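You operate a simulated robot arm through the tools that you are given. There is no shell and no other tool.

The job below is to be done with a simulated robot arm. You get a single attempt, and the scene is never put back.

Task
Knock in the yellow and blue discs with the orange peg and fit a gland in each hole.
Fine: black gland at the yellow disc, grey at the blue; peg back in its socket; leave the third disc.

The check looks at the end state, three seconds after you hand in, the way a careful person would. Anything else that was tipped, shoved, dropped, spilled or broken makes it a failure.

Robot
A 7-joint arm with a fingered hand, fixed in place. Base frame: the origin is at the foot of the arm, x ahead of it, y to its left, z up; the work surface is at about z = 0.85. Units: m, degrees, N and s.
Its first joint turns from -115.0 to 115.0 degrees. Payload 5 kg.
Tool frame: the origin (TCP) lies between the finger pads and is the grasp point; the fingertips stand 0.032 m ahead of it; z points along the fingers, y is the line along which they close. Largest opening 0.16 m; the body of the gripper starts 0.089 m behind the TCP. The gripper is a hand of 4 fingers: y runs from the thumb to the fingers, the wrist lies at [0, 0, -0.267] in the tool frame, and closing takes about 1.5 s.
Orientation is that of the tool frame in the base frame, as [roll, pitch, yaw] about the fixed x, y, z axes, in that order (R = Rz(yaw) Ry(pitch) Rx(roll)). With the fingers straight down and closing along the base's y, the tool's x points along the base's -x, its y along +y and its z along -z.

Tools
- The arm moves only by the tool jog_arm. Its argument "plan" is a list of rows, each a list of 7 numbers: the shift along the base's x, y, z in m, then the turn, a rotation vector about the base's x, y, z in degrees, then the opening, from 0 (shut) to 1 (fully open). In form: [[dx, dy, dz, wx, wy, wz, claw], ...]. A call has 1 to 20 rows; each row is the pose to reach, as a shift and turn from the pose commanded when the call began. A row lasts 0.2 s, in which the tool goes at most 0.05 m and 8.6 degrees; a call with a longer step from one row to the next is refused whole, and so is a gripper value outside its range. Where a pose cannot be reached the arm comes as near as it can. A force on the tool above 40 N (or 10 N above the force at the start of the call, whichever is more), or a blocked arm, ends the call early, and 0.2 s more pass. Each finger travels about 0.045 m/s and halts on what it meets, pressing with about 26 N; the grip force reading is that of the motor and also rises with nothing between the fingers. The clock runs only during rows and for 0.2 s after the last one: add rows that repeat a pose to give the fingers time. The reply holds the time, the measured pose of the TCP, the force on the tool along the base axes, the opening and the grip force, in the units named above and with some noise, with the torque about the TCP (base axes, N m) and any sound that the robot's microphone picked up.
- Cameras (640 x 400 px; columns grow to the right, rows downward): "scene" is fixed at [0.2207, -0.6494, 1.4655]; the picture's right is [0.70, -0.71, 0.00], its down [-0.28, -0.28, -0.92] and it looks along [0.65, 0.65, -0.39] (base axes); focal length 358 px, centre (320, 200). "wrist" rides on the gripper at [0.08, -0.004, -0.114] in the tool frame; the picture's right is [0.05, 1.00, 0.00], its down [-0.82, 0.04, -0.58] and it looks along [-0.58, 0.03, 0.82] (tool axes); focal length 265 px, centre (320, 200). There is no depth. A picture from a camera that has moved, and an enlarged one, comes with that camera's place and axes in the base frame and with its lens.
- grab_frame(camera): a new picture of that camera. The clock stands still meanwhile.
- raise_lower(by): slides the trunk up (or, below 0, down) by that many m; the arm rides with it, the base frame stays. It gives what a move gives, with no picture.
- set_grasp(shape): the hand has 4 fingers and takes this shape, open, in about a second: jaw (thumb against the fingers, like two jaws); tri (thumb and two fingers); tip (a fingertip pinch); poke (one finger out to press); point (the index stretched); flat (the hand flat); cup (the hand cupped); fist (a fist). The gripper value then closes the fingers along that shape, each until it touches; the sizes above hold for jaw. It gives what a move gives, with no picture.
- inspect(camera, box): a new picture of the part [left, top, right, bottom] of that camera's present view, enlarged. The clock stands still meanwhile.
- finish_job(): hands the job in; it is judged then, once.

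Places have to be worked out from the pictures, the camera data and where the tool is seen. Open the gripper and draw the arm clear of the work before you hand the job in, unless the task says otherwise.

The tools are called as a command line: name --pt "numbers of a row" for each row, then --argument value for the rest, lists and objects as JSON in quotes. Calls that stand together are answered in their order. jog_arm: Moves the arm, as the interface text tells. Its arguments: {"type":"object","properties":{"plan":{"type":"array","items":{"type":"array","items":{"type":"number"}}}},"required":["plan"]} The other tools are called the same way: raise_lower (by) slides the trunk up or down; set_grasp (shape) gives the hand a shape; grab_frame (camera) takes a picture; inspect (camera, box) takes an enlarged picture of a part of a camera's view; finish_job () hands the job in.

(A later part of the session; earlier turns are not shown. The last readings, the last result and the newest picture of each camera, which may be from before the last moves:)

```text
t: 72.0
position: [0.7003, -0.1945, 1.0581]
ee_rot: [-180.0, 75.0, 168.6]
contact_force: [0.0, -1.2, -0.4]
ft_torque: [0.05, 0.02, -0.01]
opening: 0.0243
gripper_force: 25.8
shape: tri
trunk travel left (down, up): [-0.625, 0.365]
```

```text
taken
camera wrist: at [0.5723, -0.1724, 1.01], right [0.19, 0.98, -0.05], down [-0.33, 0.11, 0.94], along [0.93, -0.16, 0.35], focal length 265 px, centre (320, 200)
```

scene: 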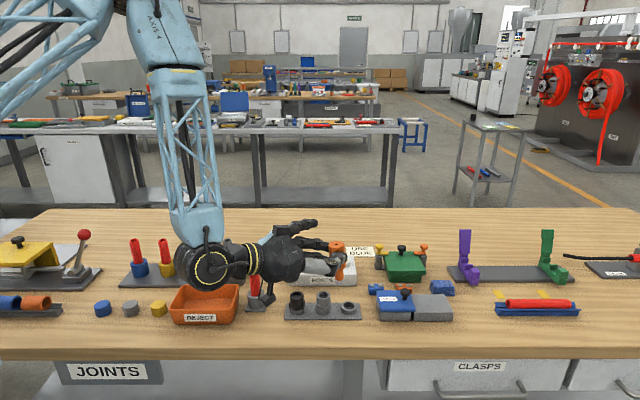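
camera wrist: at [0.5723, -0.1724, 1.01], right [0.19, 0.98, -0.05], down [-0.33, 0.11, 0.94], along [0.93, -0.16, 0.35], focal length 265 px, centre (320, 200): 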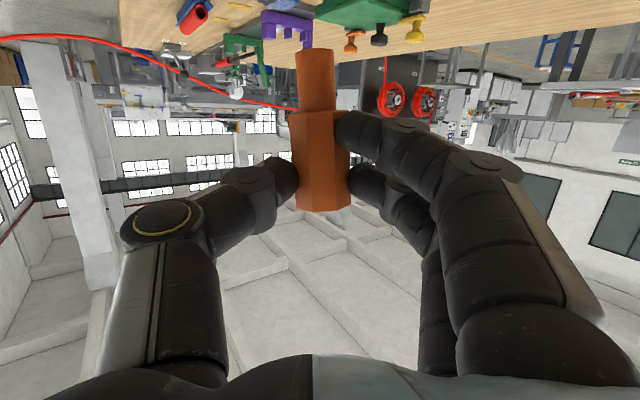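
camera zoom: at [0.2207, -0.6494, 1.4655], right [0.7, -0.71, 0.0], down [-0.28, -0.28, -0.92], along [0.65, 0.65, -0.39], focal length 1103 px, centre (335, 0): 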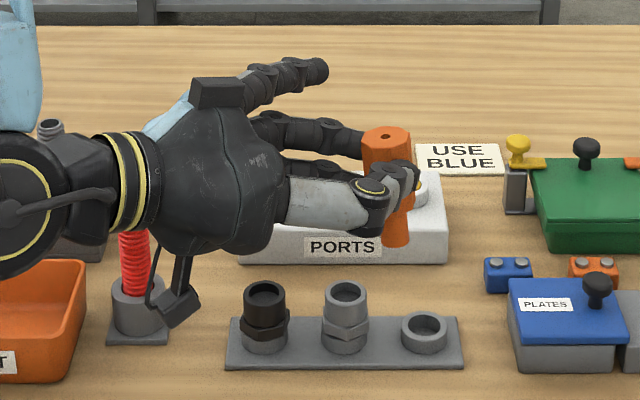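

The peg is now held shaft-down. In both views it leans roughly 7° toward the thumb side, so I'll roll the hand by that much about its pointing axis and check again.

jog_arm --pt "0 0 0 6.86 -1.4 0 0" --pt "0 0 0 6.86 -1.4 0 0"

inspect --camera "scene" --box '[305, 220, 375, 290]'

inspect --camera "wrist" --box '[240, 20, 400, 240]'

```text
t: 72.6
position: [0.702, -0.1934, 1.057]
ee_rot: [154.6, 73.3, 144.0]
contact_force: [0.2, -1.5, -0.5]
ft_torque: [0.03, 0.02, -0.03]
opening: 0.0244
gripper_force: 26.1
shape: tri
trunk travel left (down, up): [-0.625, 0.365]
```

```text
5.71 times, centred on (340, 255) of scene
camera zoom: at [0.2207, -0.6494, 1.4655], right [0.7, -0.71, 0.0], down [-0.28, -0.28, -0.92], along [0.65, 0.65, -0.39], focal length 2048 px, centre (206, -114)
```

zoom: 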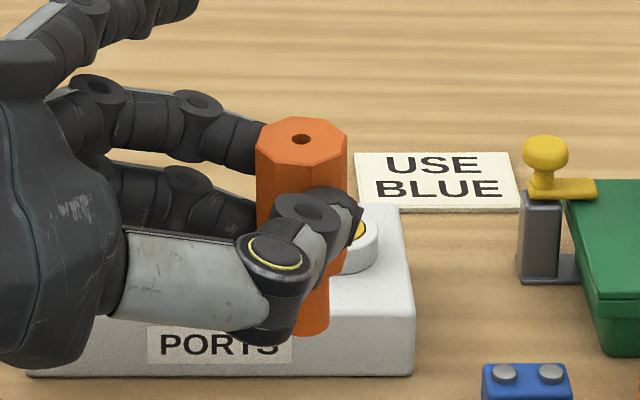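

```text
1.82 times, centred on (320, 130) of wrist
camera zoom: at [0.574, -0.1662, 1.0099], right [0.18, 0.98, 0.07], down [-0.35, 0.0, 0.94], along [0.92, -0.2, 0.35], focal length 483 px, centre (320, 327)
```

zoom: 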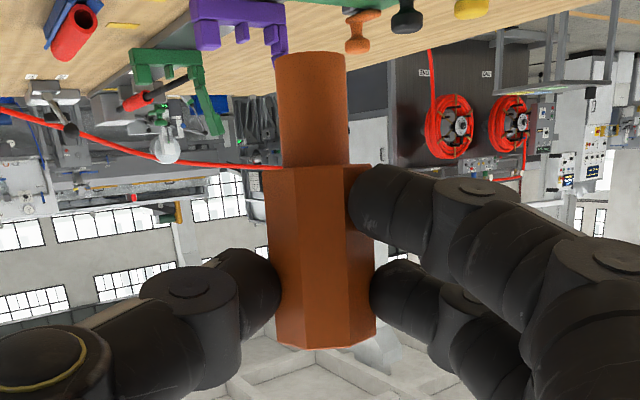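

The peg is now within about 2–3° of vertical, and its tip sits at TCP + (0.027, -0.003, -0.071). The grip is solid, so I'll use it directly for the knocking. I'll move it above the yellow disc with the tip about 4 cm clear.

jog_arm --pt "0.03 0.023 0 0 0 0 0" --pt "0.06 0.046 0 0 0 0 0" --pt "0.09 0.069 0 0 0 0 0" --pt "0.12 0.092 -0.01 0 0 0 0" --pt "0.1534 0.1158 -0.025 0 0 0 0" --pt "0.1534 0.1158 -0.025 0 0 0 0"

grab_frame --camera "scene"

inspect --camera "scene" --box '[290, 215, 380, 305]'

grab_frame --camera "wrist"

```text
t: 74.0
position: [0.8552, -0.0792, 1.0344]
ee_rot: [154.6, 73.5, 144.1]
contact_force: [0.6, 1.1, -0.6]
ft_torque: [-0.06, 0.01, 0.0]
opening: 0.0245
gripper_force: 26.2
shape: tri
trunk travel left (down, up): [-0.625, 0.365]
```

```text
taken
```

scene: 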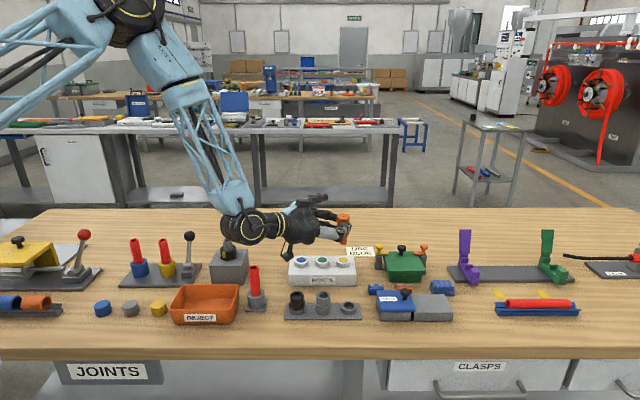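

```text
4.44 times, centred on (335, 260) of scene
camera zoom: at [0.2207, -0.6494, 1.4655], right [0.7, -0.71, 0.0], down [-0.28, -0.28, -0.92], along [0.65, 0.65, -0.39], focal length 1593 px, centre (253, -67)
```

zoom: 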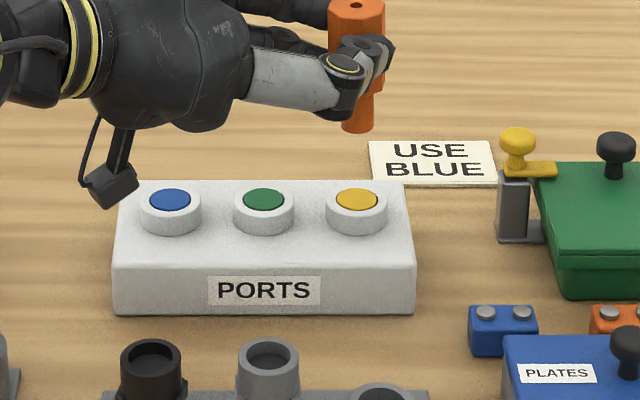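

```text
taken
camera wrist: at [0.7269, -0.0509, 0.9866], right [0.19, 0.98, 0.07], down [-0.35, 0.0, 0.94], along [0.92, -0.2, 0.35], focal length 265 px, centre (320, 200)
```

wrist: 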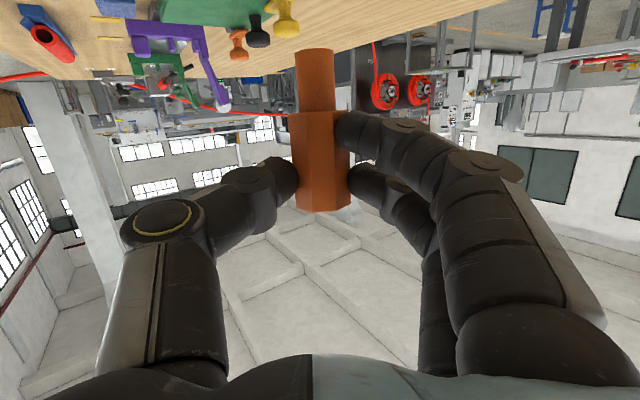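

The tip lines up with the yellow disc to within a few millimetres. I'll lower it to just above the disc for a finer check.

jog_arm --pt "0 0 -0.015 0 0 0 0" --pt "0 0 -0.03 0 0 0 0" --pt "0 0 -0.042 0 0 0 0" --pt "0 0 -0.042 0 0 0 0"

inspect --camera "scene" --box '[320, 235, 370, 285]'

grab_frame --camera "wrist"

```text
t: 75.0
position: [0.8554, -0.0783, 0.9918]
ee_rot: [154.6, 73.5, 144.3]
contact_force: [-0.4, -0.1, -1.4]
ft_torque: [-0.01, 0.0, -0.02]
opening: 0.0242
gripper_force: 26.0
shape: tri
trunk travel left (down, up): [-0.625, 0.365]
```

```text
8.00 times, centred on (345, 260) of scene
camera zoom: at [0.2207, -0.6494, 1.4655], right [0.7, -0.71, 0.0], down [-0.28, -0.28, -0.92], along [0.65, 0.65, -0.39], focal length 2867 px, centre (120, -280)
```

zoom: 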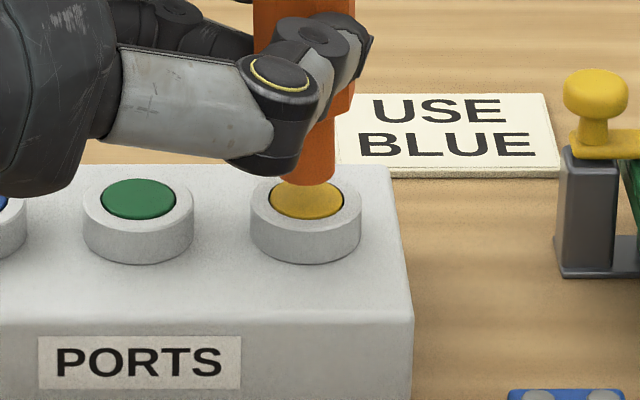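

```text
taken
camera wrist: at [0.7277, -0.0509, 0.9438], right [0.19, 0.98, 0.07], down [-0.35, 0.0, 0.94], along [0.92, -0.2, 0.35], focal length 265 px, centre (320, 200)
```

wrist: 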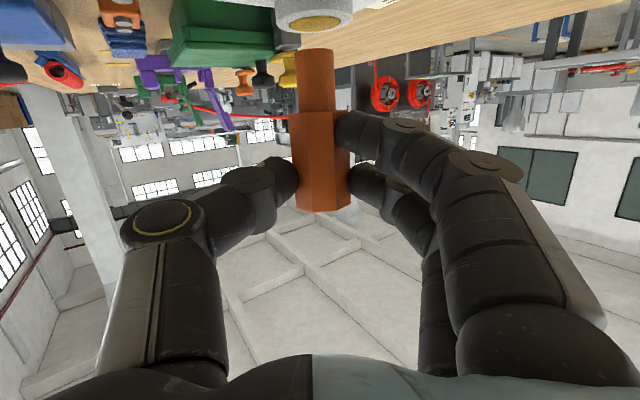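

Very close now. I'll zoom the wrist view for the tip relative to the ring.

inspect --camera "wrist" --box '[265, 0, 365, 70]'

inspect --camera "scene" --box '[332, 245, 356, 270]'

```text
5.71 times, centred on (315, 35) of wrist
camera zoom: at [0.7277, -0.0509, 0.9438], right [0.19, 0.98, 0.07], down [-0.35, 0.0, 0.94], along [0.92, -0.2, 0.35], focal length 1517 px, centre (349, 1143)
```

zoom: 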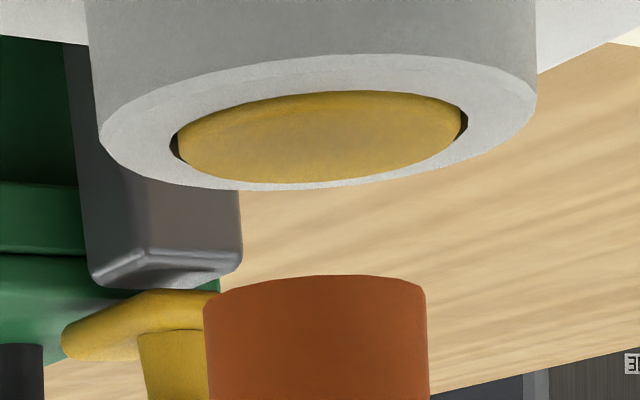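

```text
16.00 times, centred on (344, 258) of scene
camera zoom: at [0.2207, -0.6494, 1.4655], right [0.7, -0.71, 0.0], down [-0.28, -0.28, -0.92], along [0.65, 0.65, -0.39], focal length 5734 px, centre (-64, -720)
```

zoom: 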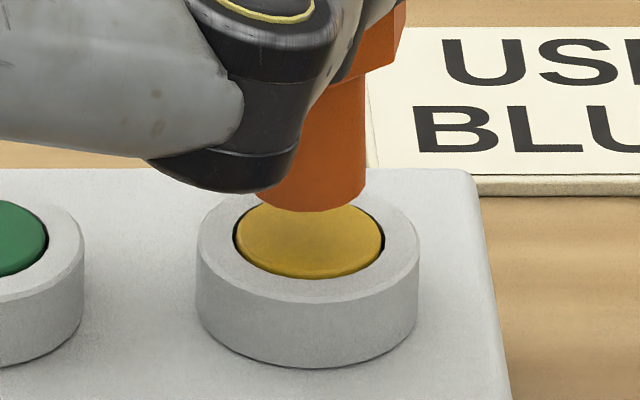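

Laterally it's within 1 mm, and it may be up to a few millimetres too far out. I'll move 1.5 mm back, lower 8 mm and check again.

jog_arm --pt "-0.001 -0.001 -0.004 0 0 0 0" --pt "-0.001 -0.001 -0.008 0 0 0 0" --pt "-0.001 -0.001 -0.008 0 0 0 0"

inspect --camera "wrist" --box '[265, 0, 365, 70]'

inspect --camera "scene" --box '[332, 245, 356, 270]'

```text
t: 75.8
position: [0.8535, -0.0787, 0.9823]
ee_rot: [154.7, 73.5, 144.1]
contact_force: [0.7, -0.3, -1.0]
ft_torque: [0.01, 0.0, 0.0]
opening: 0.0246
gripper_force: 25.8
shape: tri
trunk travel left (down, up): [-0.625, 0.365]
```

```text
5.71 times, centred on (315, 35) of wrist
camera zoom: at [0.7259, -0.0516, 0.9352], right [0.18, 0.98, 0.07], down [-0.35, 0.0, 0.94], along [0.92, -0.2, 0.35], focal length 1517 px, centre (349, 1143)
```

zoom: 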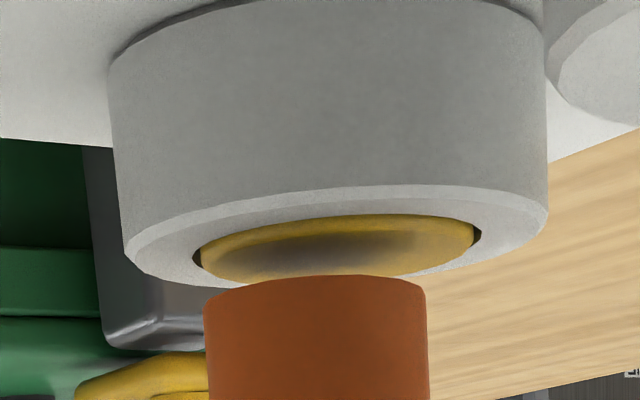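

```text
16.00 times, centred on (344, 258) of scene
camera zoom: at [0.2207, -0.6494, 1.4655], right [0.7, -0.71, 0.0], down [-0.28, -0.28, -0.92], along [0.65, 0.65, -0.39], focal length 5734 px, centre (-64, -720)
```

zoom: 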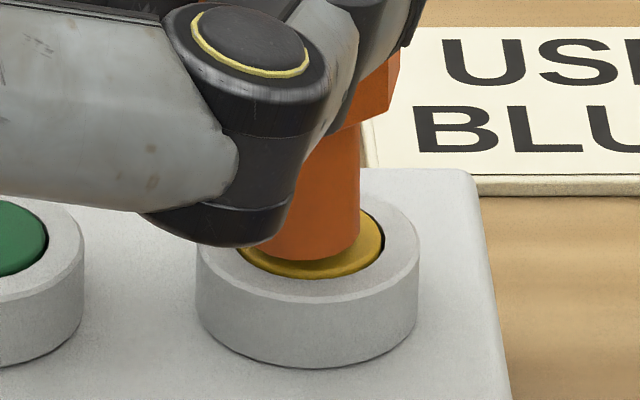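

Both views now show the tip about 4 mm short in x and 1 mm short in y, so I'll correct by that before going lower.

jog_arm --pt "0.004 0.0012 0 0 0 0 0" --pt "0.004 0.0012 0 0 0 0 0" --pt "0.004 0.0012 0 0 0 0 0"

inspect --camera "wrist" --box '[265, 0, 365, 70]'

inspect --camera "scene" --box '[332, 245, 356, 270]'

```text
t: 76.6
position: [0.8572, -0.077, 0.9834]
ee_rot: [154.7, 73.5, 144.1]
contact_force: [-0.4, -0.3, -1.0]
ft_torque: [-0.02, 0.03, 0.02]
opening: 0.0243
gripper_force: 26.4
shape: tri
trunk travel left (down, up): [-0.625, 0.365]
```

```text
5.71 times, centred on (315, 35) of wrist
camera zoom: at [0.7298, -0.0502, 0.9355], right [0.18, 0.98, 0.07], down [-0.35, 0.0, 0.94], along [0.92, -0.2, 0.35], focal length 1517 px, centre (349, 1143)
```

zoom: 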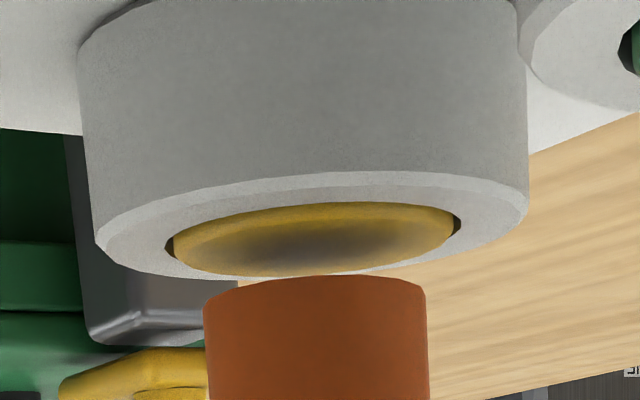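

```text
16.00 times, centred on (344, 258) of scene
camera zoom: at [0.2207, -0.6494, 1.4655], right [0.7, -0.71, 0.0], down [-0.28, -0.28, -0.92], along [0.65, 0.65, -0.39], focal length 5734 px, centre (-64, -720)
```

zoom: 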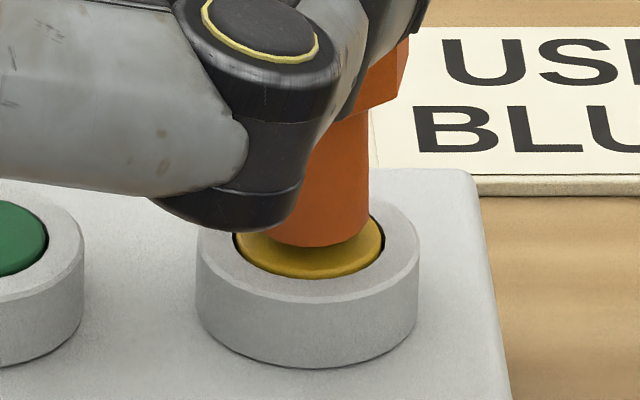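

Now the tip is centred on the disc in both views, about 4 mm above it. I'll press straight down in small steps.

jog_arm --pt "0 0 -0.002 0 0 0 0" --pt "0 0 -0.004 0 0 0 0" --pt "0 0 -0.006 0 0 0 0" --pt "0 0 -0.008 0 0 0 0" --pt "0 0 -0.008 0 0 0 0"

inspect --camera "wrist" --box '[265, 0, 365, 70]'

inspect --camera "scene" --box '[332, 245, 356, 270]'

```text
t: 77.8
position: [0.858, -0.0777, 0.9751]
ee_rot: [154.7, 73.4, 144.1]
contact_force: [0.1, 0.4, -0.8]
ft_torque: [0.02, -0.01, 0.04]
opening: 0.024
gripper_force: 26.6
shape: tri
trunk travel left (down, up): [-0.625, 0.365]
```

```text
5.71 times, centred on (315, 35) of wrist
camera zoom: at [0.7299, -0.05, 0.9275], right [0.18, 0.98, 0.07], down [-0.35, 0.0, 0.94], along [0.92, -0.2, 0.35], focal length 1517 px, centre (349, 1143)
```

zoom: 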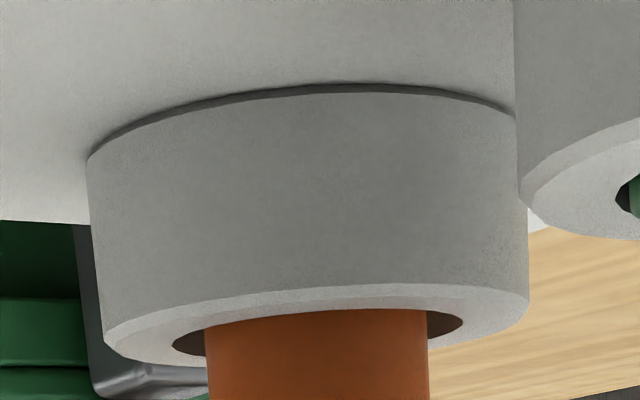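

```text
16.00 times, centred on (344, 258) of scene
camera zoom: at [0.2207, -0.6494, 1.4655], right [0.7, -0.71, 0.0], down [-0.28, -0.28, -0.92], along [0.65, 0.65, -0.39], focal length 5734 px, centre (-64, -720)
```

zoom: 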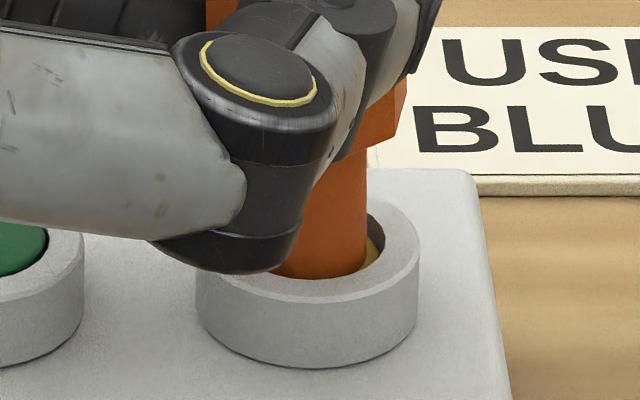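

The disc has gone down under the peg with little force. I'll push another 8 mm to be sure it's knocked through.

jog_arm --pt "0 0 -0.002 0 0 0 0" --pt "0 0 -0.004 0 0 0 0" --pt "0 0 -0.006 0 0 0 0" --pt "0 0 -0.008 0 0 0 0" --pt "0 0 -0.008 0 0 0 0"

inspect --camera "wrist" --box '[265, 0, 365, 70]'

inspect --camera "scene" --box '[320, 235, 370, 285]'

```text
t: 79.0
position: [0.8582, -0.0777, 0.9663]
ee_rot: [154.7, 73.4, 144.1]
contact_force: [-0.1, -0.7, -0.3]
ft_torque: [0.02, 0.0, 0.03]
opening: 0.0243
gripper_force: 25.6
shape: tri
trunk travel left (down, up): [-0.625, 0.365]
```

```text
5.71 times, centred on (315, 35) of wrist
camera zoom: at [0.7292, -0.0502, 0.9193], right [0.19, 0.98, 0.07], down [-0.35, 0.0, 0.94], along [0.92, -0.2, 0.35], focal length 1517 px, centre (349, 1143)
```

zoom: 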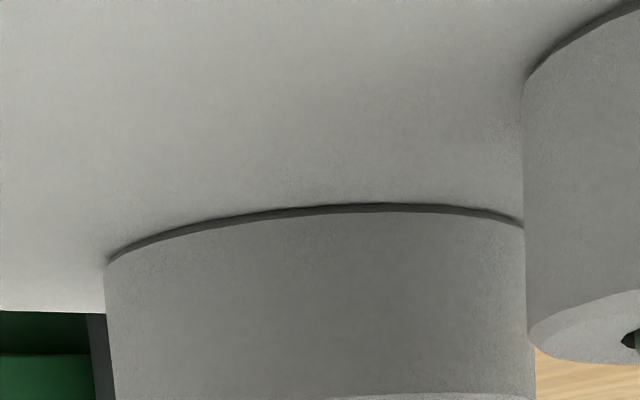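

```text
8.00 times, centred on (345, 260) of scene
camera zoom: at [0.2207, -0.6494, 1.4655], right [0.7, -0.71, 0.0], down [-0.28, -0.28, -0.92], along [0.65, 0.65, -0.39], focal length 2867 px, centre (120, -280)
```

zoom: 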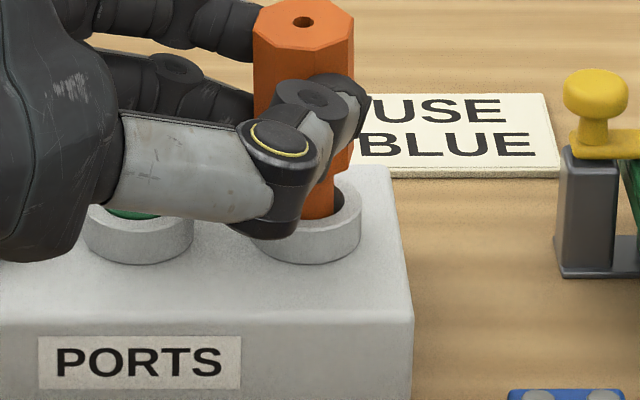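

There was no resistance. I'll lift clear and check the hole.

jog_arm --pt "0 0 0.01 0 0 0 0" --pt "0 0 0.025 0 0 0 0" --pt "0 0 0.045 0 0 0 0" --pt "0 0 0.07 0 0 0 0" --pt "0 0 0.09 0 0 0 0"

inspect --camera "scene" --box '[320, 235, 370, 285]'

inspect --camera "scene" --box '[270, 200, 400, 330]'

```text
t: 80.2
position: [0.8552, -0.0776, 1.0604]
ee_rot: [154.7, 73.4, 144.1]
contact_force: [-0.1, -0.2, -1.0]
ft_torque: [0.0, 0.0, 0.02]
opening: 0.0244
gripper_force: 26.1
shape: tri
trunk travel left (down, up): [-0.625, 0.365]
```

```text
8.00 times, centred on (345, 260) of scene
camera zoom: at [0.2207, -0.6494, 1.4655], right [0.7, -0.71, 0.0], down [-0.28, -0.28, -0.92], along [0.65, 0.65, -0.39], focal length 2867 px, centre (120, -280)
```

zoom: 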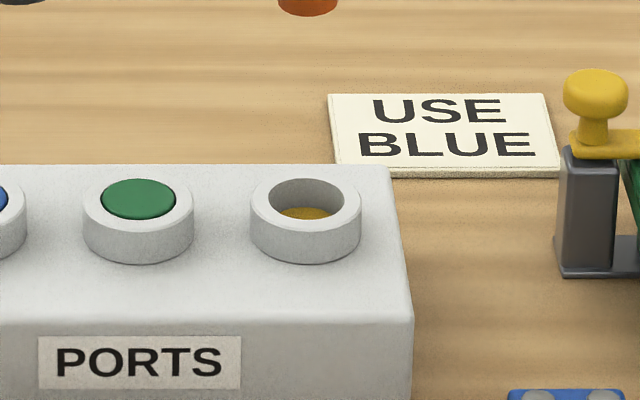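

```text
3.08 times, centred on (335, 265) of scene
camera zoom: at [0.2207, -0.6494, 1.4655], right [0.7, -0.71, 0.0], down [-0.28, -0.28, -0.92], along [0.65, 0.65, -0.39], focal length 1103 px, centre (274, 0)
```

zoom: 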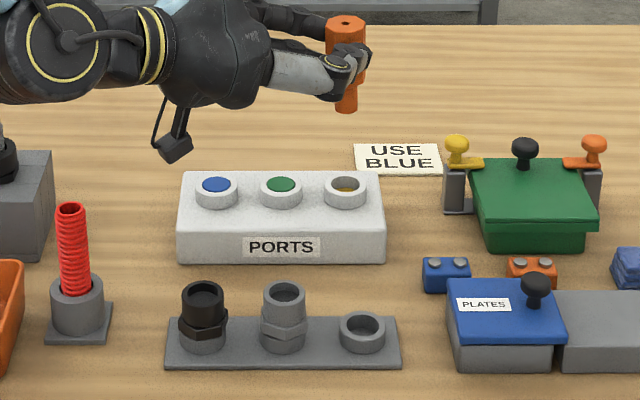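

The yellow disc has been knocked down and its hole is open. Next is blue: I'll swing the hand +30° about vertical to keep the camera and wrist clear of the red tube, and move above the blue disc.

jog_arm --pt "-0.017 0.014 0 0 0 6 0" --pt "-0.033 0.029 0 0 0 12 0" --pt "-0.05 0.043 0 0 0 18 0" --pt "-0.066 0.057 0 0 0 24 0" --pt "-0.083 0.0717 0 0 0 30 0" --pt "-0.083 0.0717 -0.025 0 0 30 0" --pt "-0.083 0.0717 -0.025 0 0 30 0"

grab_frame --camera "scene"

inspect --camera "scene" --box '[270, 200, 360, 290]'

grab_frame --camera "wrist"

```text
t: 81.8
position: [0.7733, -0.0062, 1.0317]
ee_rot: [154.6, 73.4, 174.2]
contact_force: [-0.2, -0.1, -1.0]
ft_torque: [-0.02, 0.06, 0.04]
opening: 0.0243
gripper_force: 25.9
shape: tri
trunk travel left (down, up): [-0.625, 0.365]
```

```text
taken
```

scene: 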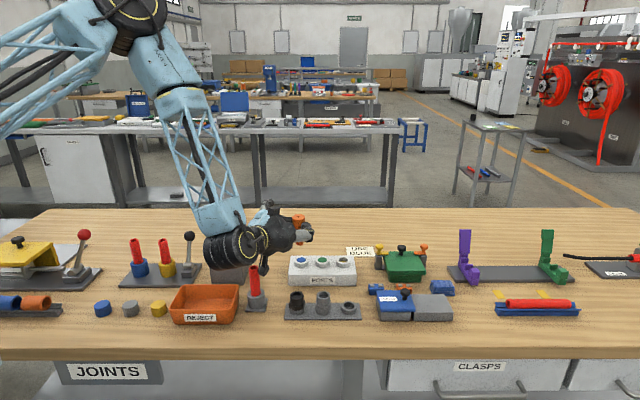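

```text
4.44 times, centred on (315, 245) of scene
camera zoom: at [0.2207, -0.6494, 1.4655], right [0.7, -0.71, 0.0], down [-0.28, -0.28, -0.92], along [0.65, 0.65, -0.39], focal length 1593 px, centre (342, 0)
```

zoom: 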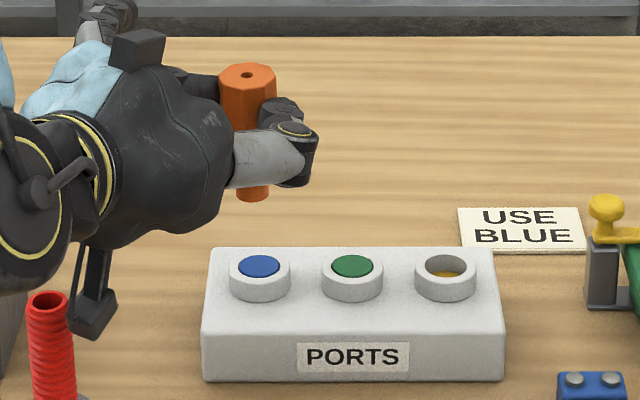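

```text
taken
camera wrist: at [0.6485, -0.0453, 0.9835], right [-0.33, 0.94, 0.07], down [-0.3, -0.18, 0.94], along [0.89, 0.29, 0.35], focal length 265 px, centre (320, 200)
```

wrist: 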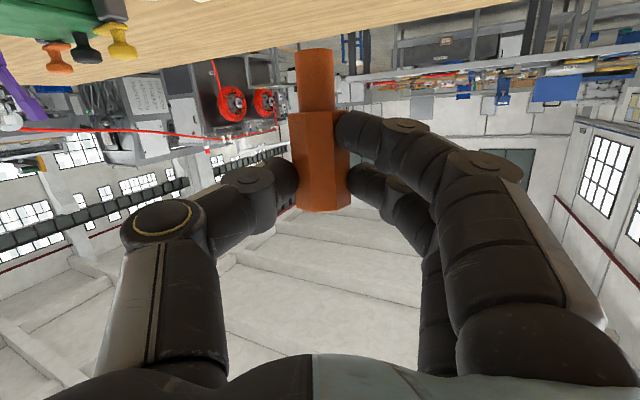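

Aligned laterally over blue. I'll lower to just above the disc and check both views.

jog_arm --pt "0 0 -0.015 0 0 0 0" --pt "0 0 -0.03 0 0 0 0" --pt "0 0 -0.045 0 0 0 0" --pt "0 0 -0.045 0 0 0 0"

inspect --camera "wrist" --box '[265, 0, 365, 70]'

inspect --camera "scene" --box '[289, 245, 313, 270]'

```text
t: 82.8
position: [0.7733, -0.0062, 0.9879]
ee_rot: [154.7, 73.4, 174.2]
contact_force: [0.6, -0.7, -1.0]
ft_torque: [-0.01, 0.02, 0.01]
opening: 0.0244
gripper_force: 26.2
shape: tri
trunk travel left (down, up): [-0.625, 0.365]
```

```text
5.71 times, centred on (315, 35) of wrist
camera zoom: at [0.6492, -0.0462, 0.9398], right [-0.33, 0.94, 0.07], down [-0.3, -0.18, 0.94], along [0.89, 0.29, 0.35], focal length 1517 px, centre (349, 1143)
```

zoom: 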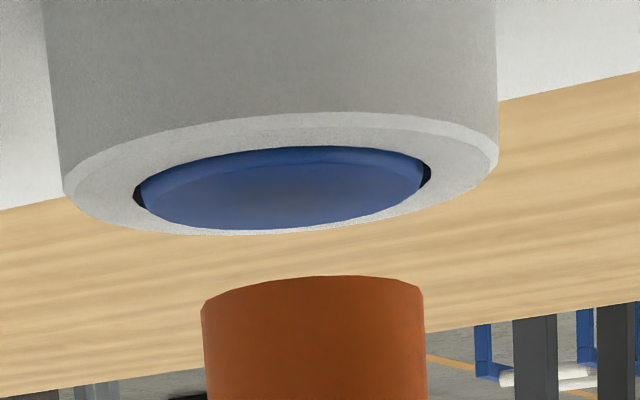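

```text
16.00 times, centred on (301, 258) of scene
camera zoom: at [0.2207, -0.6494, 1.4655], right [0.7, -0.71, 0.0], down [-0.28, -0.28, -0.92], along [0.65, 0.65, -0.39], focal length 5734 px, centre (624, -720)
```

zoom: 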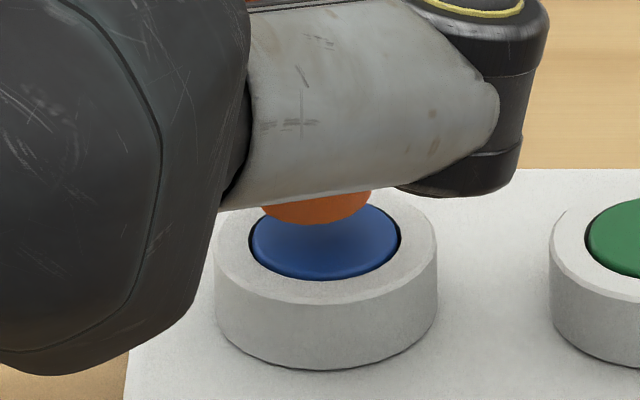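

The tip needs a shift of roughly 3 mm toward -y. I'll apply it, lower 5 mm and recheck.

jog_arm --pt "-0.001 -0.0028 0 0 0 0 0" --pt "-0.001 -0.0028 -0.005 0 0 0 0" --pt "-0.001 -0.0028 -0.005 0 0 0 0"

inspect --camera "wrist" --box '[265, 0, 365, 70]'

inspect --camera "scene" --box '[289, 245, 313, 270]'

```text
t: 83.6
position: [0.7739, -0.008, 0.9824]
ee_rot: [154.6, 73.4, 174.2]
contact_force: [0.1, 0.8, -0.9]
ft_torque: [-0.03, -0.02, 0.02]
opening: 0.0242
gripper_force: 26.0
shape: tri
trunk travel left (down, up): [-0.625, 0.365]
```

```text
5.71 times, centred on (315, 35) of wrist
camera zoom: at [0.6488, -0.0487, 0.9344], right [-0.33, 0.94, 0.07], down [-0.3, -0.18, 0.94], along [0.89, 0.29, 0.35], focal length 1517 px, centre (349, 1143)
```

zoom: 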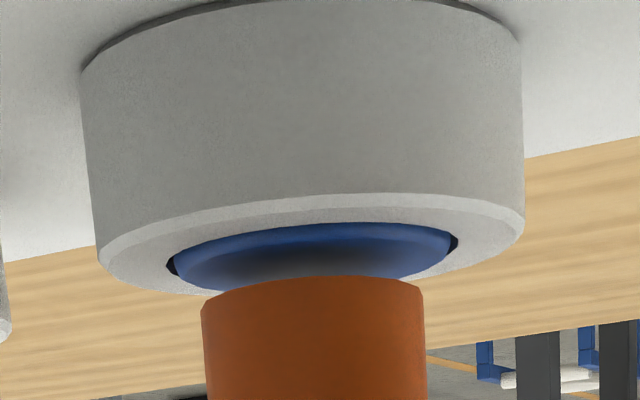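

```text
16.00 times, centred on (301, 258) of scene
camera zoom: at [0.2207, -0.6494, 1.4655], right [0.7, -0.71, 0.0], down [-0.28, -0.28, -0.92], along [0.65, 0.65, -0.39], focal length 5734 px, centre (624, -720)
```

zoom: 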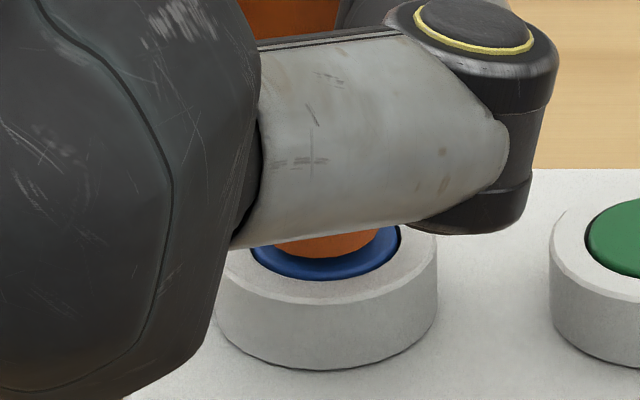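

Centred in both views. I'll press down in 2 mm steps to the same depth as before.

jog_arm --pt "0.0006 0.0006 -0.002 0 0 0 0" --pt "0.0006 0.0006 -0.004 0 0 0 0" --pt "0.0006 0.0006 -0.006 0 0 0 0" --pt "0.0006 0.0006 -0.008 0 0 0 0" --pt "0.0006 0.0006 -0.008 0 0 0 0"

inspect --camera "wrist" --box '[265, 0, 365, 70]'

inspect --camera "scene" --box '[289, 245, 313, 270]'

```text
t: 84.8
position: [0.7738, -0.0088, 0.9735]
ee_rot: [154.8, 73.4, 174.1]
contact_force: [-0.1, -0.7, -0.8]
ft_torque: [-0.01, 0.03, 0.03]
opening: 0.0244
gripper_force: 26.5
shape: tri
trunk travel left (down, up): [-0.625, 0.365]
```

```text
5.71 times, centred on (315, 35) of wrist
camera zoom: at [0.6496, -0.0479, 0.9263], right [-0.33, 0.94, 0.07], down [-0.3, -0.18, 0.94], along [0.89, 0.29, 0.35], focal length 1517 px, centre (349, 1143)
```

zoom: 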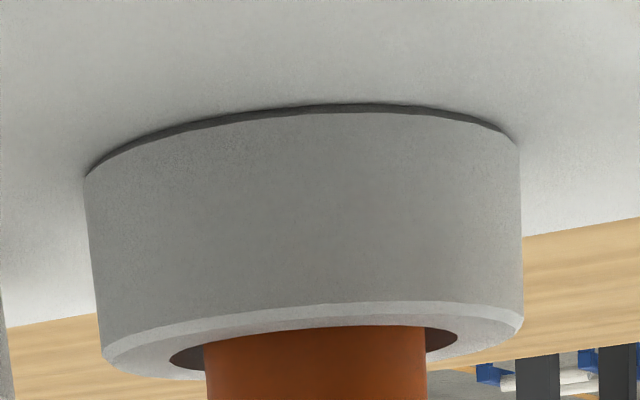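

```text
16.00 times, centred on (301, 258) of scene
camera zoom: at [0.2207, -0.6494, 1.4655], right [0.7, -0.71, 0.0], down [-0.28, -0.28, -0.92], along [0.65, 0.65, -0.39], focal length 5734 px, centre (624, -720)
```

zoom: 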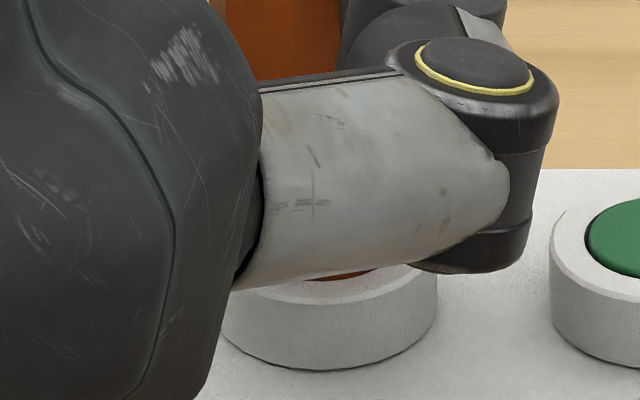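

It entered cleanly. I'll push another 8 mm, then lift clear and check.

jog_arm --pt "0 0 -0.002 0 0 0 0" --pt "0 0 -0.004 0 0 0 0" --pt "0 0 -0.006 0 0 0 0" --pt "0 0 -0.008 0 0 0 0" --pt "0 0 -0.008 0 0 0 0"

jog_arm --pt "0 0 0.01 0 0 0 0" --pt "0 0 0.025 0 0 0 0" --pt "0 0 0.045 0 0 0 0" --pt "0 0 0.07 0 0 0 0" --pt "0 0 0.09 0 0 0 0"

inspect --camera "scene" --box '[280, 235, 370, 325]'

grab_frame --camera "wrist"

```text
t: 86.0
position: [0.7759, -0.0078, 0.9648]
ee_rot: [154.7, 73.5, 174.2]
contact_force: [-0.1, 0.3, -0.7]
ft_torque: [-0.02, -0.01, 0.04]
opening: 0.0244
gripper_force: 26.2
shape: tri
trunk travel left (down, up): [-0.625, 0.365]
```

```text
t: 87.2
position: [0.7736, -0.009, 1.0562]
ee_rot: [154.7, 73.5, 174.0]
contact_force: [0.6, 0.2, -0.4]
ft_torque: [-0.01, 0.01, -0.04]
opening: 0.0243
gripper_force: 25.6
shape: tri
trunk travel left (down, up): [-0.625, 0.365]
```

```text
4.44 times, centred on (325, 280) of scene
camera zoom: at [0.2207, -0.6494, 1.4655], right [0.7, -0.71, 0.0], down [-0.28, -0.28, -0.92], along [0.65, 0.65, -0.39], focal length 1593 px, centre (298, -156)
```

zoom: 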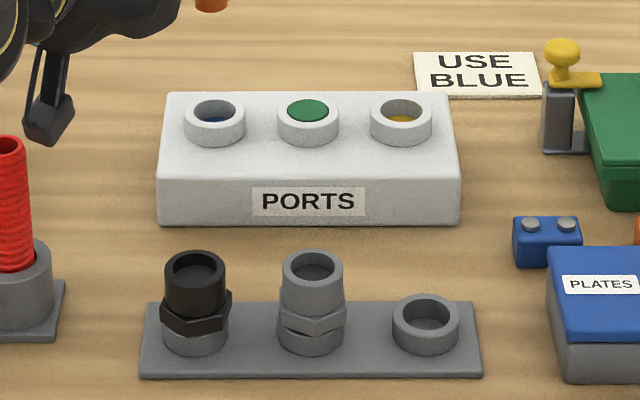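

```text
taken
camera wrist: at [0.6488, -0.0485, 1.0088], right [-0.33, 0.94, 0.07], down [-0.3, -0.18, 0.94], along [0.89, 0.29, 0.35], focal length 265 px, centre (320, 200)
```

wrist: 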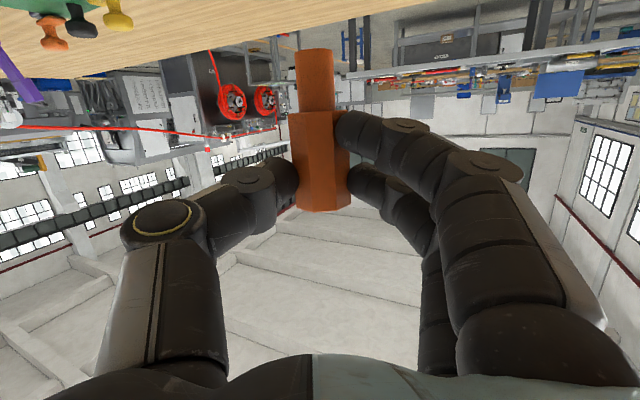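

Both discs are knocked in and green is untouched. Next the peg goes back in its socket, so I'll swing the hand back by -38° and move above the socket at about (0.779, -0.192).

jog_arm --pt "-0.003 -0.03 0 0 0 -6.4 0" --pt "-0.006 -0.06 0 0 0 -12.8 0" --pt "-0.009 -0.09 0 0 0 -19.2 0" --pt "-0.012 -0.12 0 0 0 -25.6 0" --pt "-0.015 -0.15 0 0 0 -32 0" --pt "-0.019 -0.177 0 0 0 -38 0" --pt "-0.019 -0.177 -0.03 0 0 -38 0" --pt "-0.019 -0.177 -0.045 0 0 -38 0" --pt "-0.019 -0.177 -0.045 0 0 -38 0"

inspect --camera "scene" --box '[290, 235, 380, 325]'

grab_frame --camera "wrist"

```text
t: 89.2
position: [0.7544, -0.1844, 1.0108]
ee_rot: [154.6, 73.5, 136.0]
contact_force: [-0.1, 0.1, -1.1]
ft_torque: [0.02, 0.02, 0.0]
opening: 0.0241
gripper_force: 26.0
shape: tri
trunk travel left (down, up): [-0.625, 0.365]
```

```text
4.44 times, centred on (335, 280) of scene
camera zoom: at [0.2207, -0.6494, 1.4655], right [0.7, -0.71, 0.0], down [-0.28, -0.28, -0.92], along [0.65, 0.65, -0.39], focal length 1593 px, centre (253, -156)
```

zoom: 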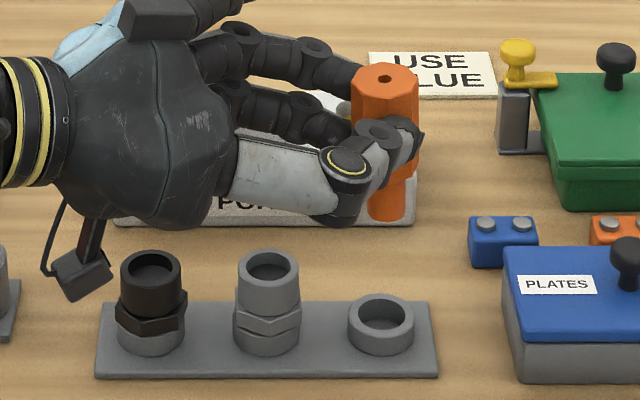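

```text
taken
camera wrist: at [0.6323, -0.1388, 0.963], right [0.32, 0.94, 0.07], down [-0.35, 0.05, 0.94], along [0.88, -0.32, 0.35], focal length 265 px, centre (320, 200)
```

wrist: 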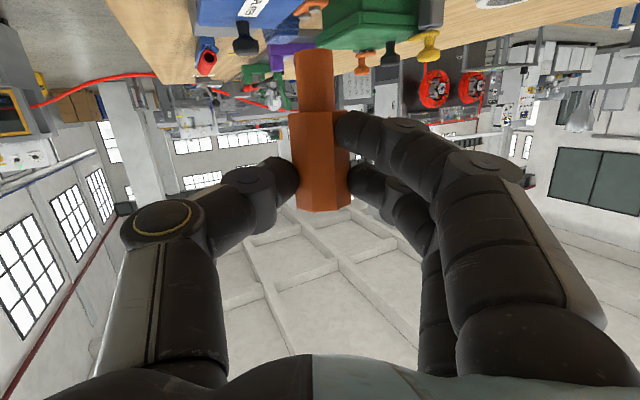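

Tip and socket agree within about 1.5 mm. I'll lower until the tip is just above the ring and check.

jog_arm --pt "0.0005 0.0005 -0.02 0 0 0 0" --pt "0.0005 0.0005 -0.04 0 0 0 0" --pt "0.0005 0.0005 -0.055 0 0 0 0" --pt "0.0005 0.0005 -0.062 0 0 0 0" --pt "0.0005 0.0005 -0.062 0 0 0 0"

inspect --camera "scene" --box '[310, 265, 370, 325]'

inspect --camera "wrist" --box '[240, 0, 400, 100]'

```text
t: 90.4
position: [0.755, -0.1866, 0.9482]
ee_rot: [154.6, 73.4, 136.1]
contact_force: [-0.3, -0.7, -0.9]
ft_torque: [0.02, 0.01, -0.01]
opening: 0.0243
gripper_force: 25.9
shape: tri
trunk travel left (down, up): [-0.625, 0.365]
```

```text
6.67 times, centred on (340, 295) of scene
camera zoom: at [0.2207, -0.6494, 1.4655], right [0.7, -0.71, 0.0], down [-0.28, -0.28, -0.92], along [0.65, 0.65, -0.39], focal length 2389 px, centre (187, -433)
```

zoom: 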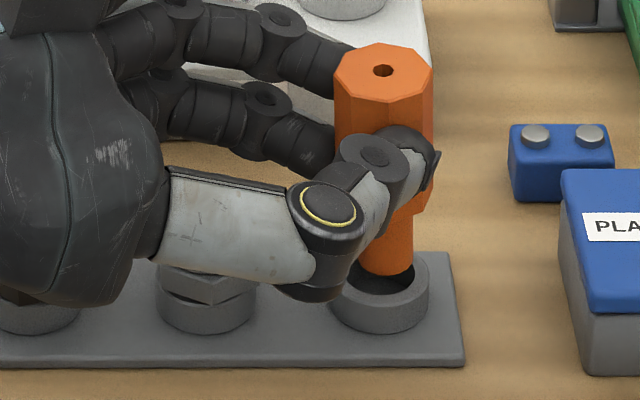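

```text
4.00 times, centred on (320, 50) of wrist
camera zoom: at [0.6327, -0.1408, 0.9001], right [0.32, 0.94, 0.07], down [-0.35, 0.05, 0.94], along [0.88, -0.32, 0.35], focal length 1062 px, centre (320, 800)
```

zoom: 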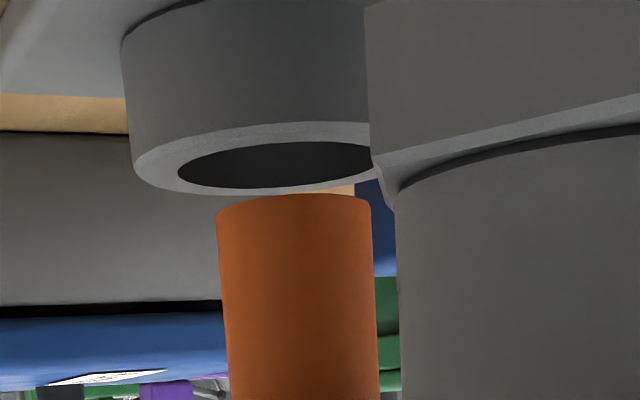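

The tip is 2–3 mm off toward +x, so I'll correct that and look again.

jog_arm --pt "-0.0035 -0.0008 0 0 0 0 0" --pt "-0.0035 -0.0008 -0.003 0 0 0 0" --pt "-0.0035 -0.0008 -0.003 0 0 0 0"

inspect --camera "scene" --box '[335, 285, 365, 315]'

inspect --camera "wrist" --box '[240, 0, 400, 100]'

```text
t: 91.2
position: [0.7522, -0.1877, 0.9456]
ee_rot: [154.7, 73.4, 136.1]
contact_force: [0.1, 0.9, -0.6]
ft_torque: [0.03, -0.01, 0.01]
opening: 0.0244
gripper_force: 25.8
shape: tri
trunk travel left (down, up): [-0.625, 0.365]
```

```text
13.33 times, centred on (350, 300) of scene
camera zoom: at [0.2207, -0.6494, 1.4655], right [0.7, -0.71, 0.0], down [-0.28, -0.28, -0.92], along [0.65, 0.65, -0.39], focal length 4779 px, centre (-80, -1133)
```

zoom: 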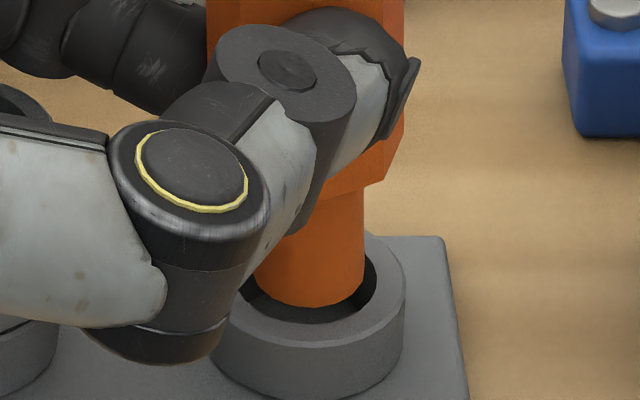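

```text
4.00 times, centred on (320, 50) of wrist
camera zoom: at [0.629, -0.1419, 0.8976], right [0.32, 0.94, 0.07], down [-0.35, 0.05, 0.94], along [0.88, -0.32, 0.35], focal length 1062 px, centre (320, 800)
```

zoom: 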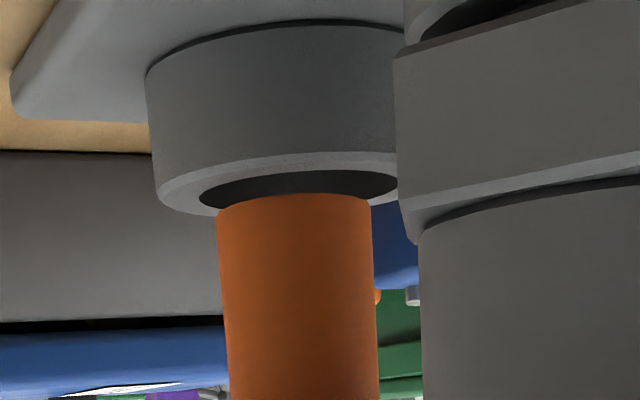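

It looks centred now. I'll nudge 1 mm outward and lower in small steps while watching the force.

jog_arm --pt "0.0008 0.0006 -0.002 0 0 0 0" --pt "0.0008 0.0006 -0.004 0 0 0 0" --pt "0.0008 0.0006 -0.006 0 0 0 0" --pt "0.0008 0.0006 -0.006 0 0 0 0"

inspect --camera "scene" --box '[335, 285, 365, 315]'

inspect --camera "wrist" --box '[240, 0, 400, 100]'

```text
t: 92.2
position: [0.7517, -0.1844, 0.9399]
ee_rot: [154.8, 73.4, 136.2]
contact_force: [-0.4, -0.1, -1.1]
ft_torque: [0.01, 0.04, -0.03]
opening: 0.0243
gripper_force: 25.6
shape: tri
trunk travel left (down, up): [-0.625, 0.365]
```

```text
13.33 times, centred on (350, 300) of scene
camera zoom: at [0.2207, -0.6494, 1.4655], right [0.7, -0.71, 0.0], down [-0.28, -0.28, -0.92], along [0.65, 0.65, -0.39], focal length 4779 px, centre (-80, -1133)
```

zoom: 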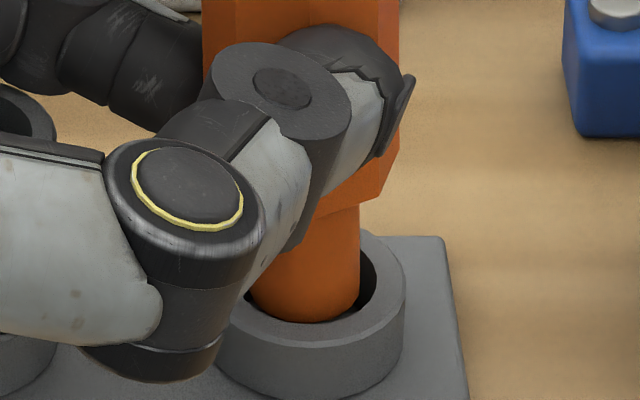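

```text
4.00 times, centred on (320, 50) of wrist
camera zoom: at [0.6296, -0.1405, 0.8928], right [0.32, 0.94, 0.07], down [-0.35, 0.05, 0.94], along [0.88, -0.32, 0.35], focal length 1062 px, centre (320, 800)
```

zoom: 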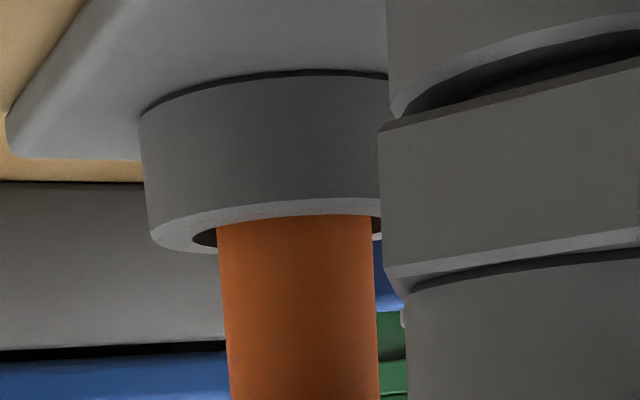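

The shaft is entering the ring with no force. I'll continue down to near the bottom.

jog_arm --pt "0.0002 -0.0006 -0.003 0 0 0 0" --pt "0.0002 -0.0006 -0.006 0 0 0 0" --pt "0.0002 -0.0006 -0.009 0 0 0 0" --pt "0.0002 -0.0006 -0.012 0 0 0 0" --pt "0.0002 -0.0006 -0.015 0 0 0 0" --pt "0.0002 -0.0006 -0.015 0 0 0 0"

inspect --camera "scene" --box '[310, 265, 370, 325]'

inspect --camera "wrist" --box '[240, 0, 400, 100]'

```text
t: 93.4
position: [0.7566, -0.1864, 0.9318]
ee_rot: [152.6, 74.1, 134.3]
contact_force: [0.9, 2.1, 17.2]
ft_torque: [0.87, 0.16, -0.14]
opening: 0.0246
gripper_force: 25.9
shape: tri
trunk travel left (down, up): [-0.625, 0.365]
stopped in row 6: the force on the tool passed its limit at 44 N (the readings are from after the stop); the commanded pose is now the measured one
```

```text
6.67 times, centred on (340, 295) of scene
camera zoom: at [0.2207, -0.6494, 1.4655], right [0.7, -0.71, 0.0], down [-0.28, -0.28, -0.92], along [0.65, 0.65, -0.39], focal length 2389 px, centre (187, -433)
```

zoom: 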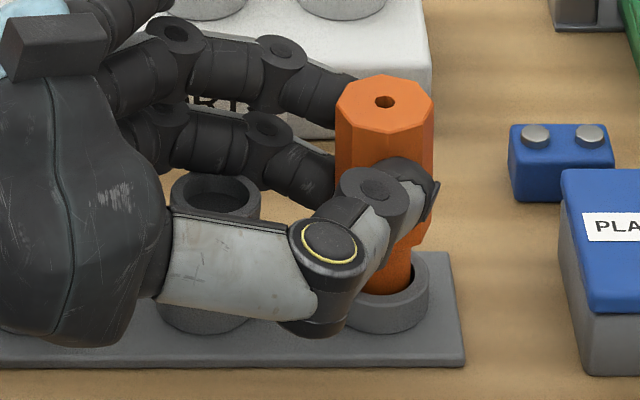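

```text
4.00 times, centred on (320, 50) of wrist
camera zoom: at [0.6349, -0.141, 0.8827], right [0.32, 0.95, 0.08], down [-0.36, 0.05, 0.93], along [0.88, -0.32, 0.36], focal length 1062 px, centre (320, 800)
```

zoom: 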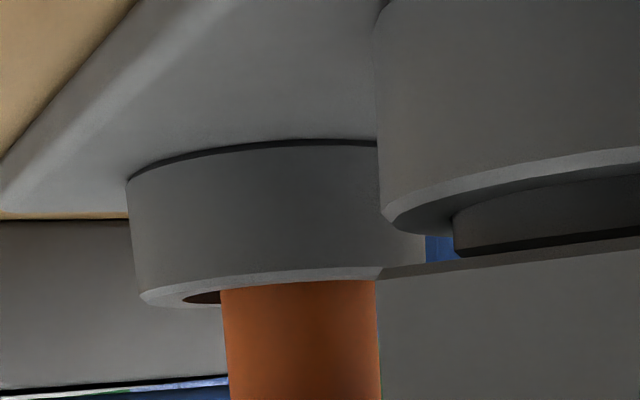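

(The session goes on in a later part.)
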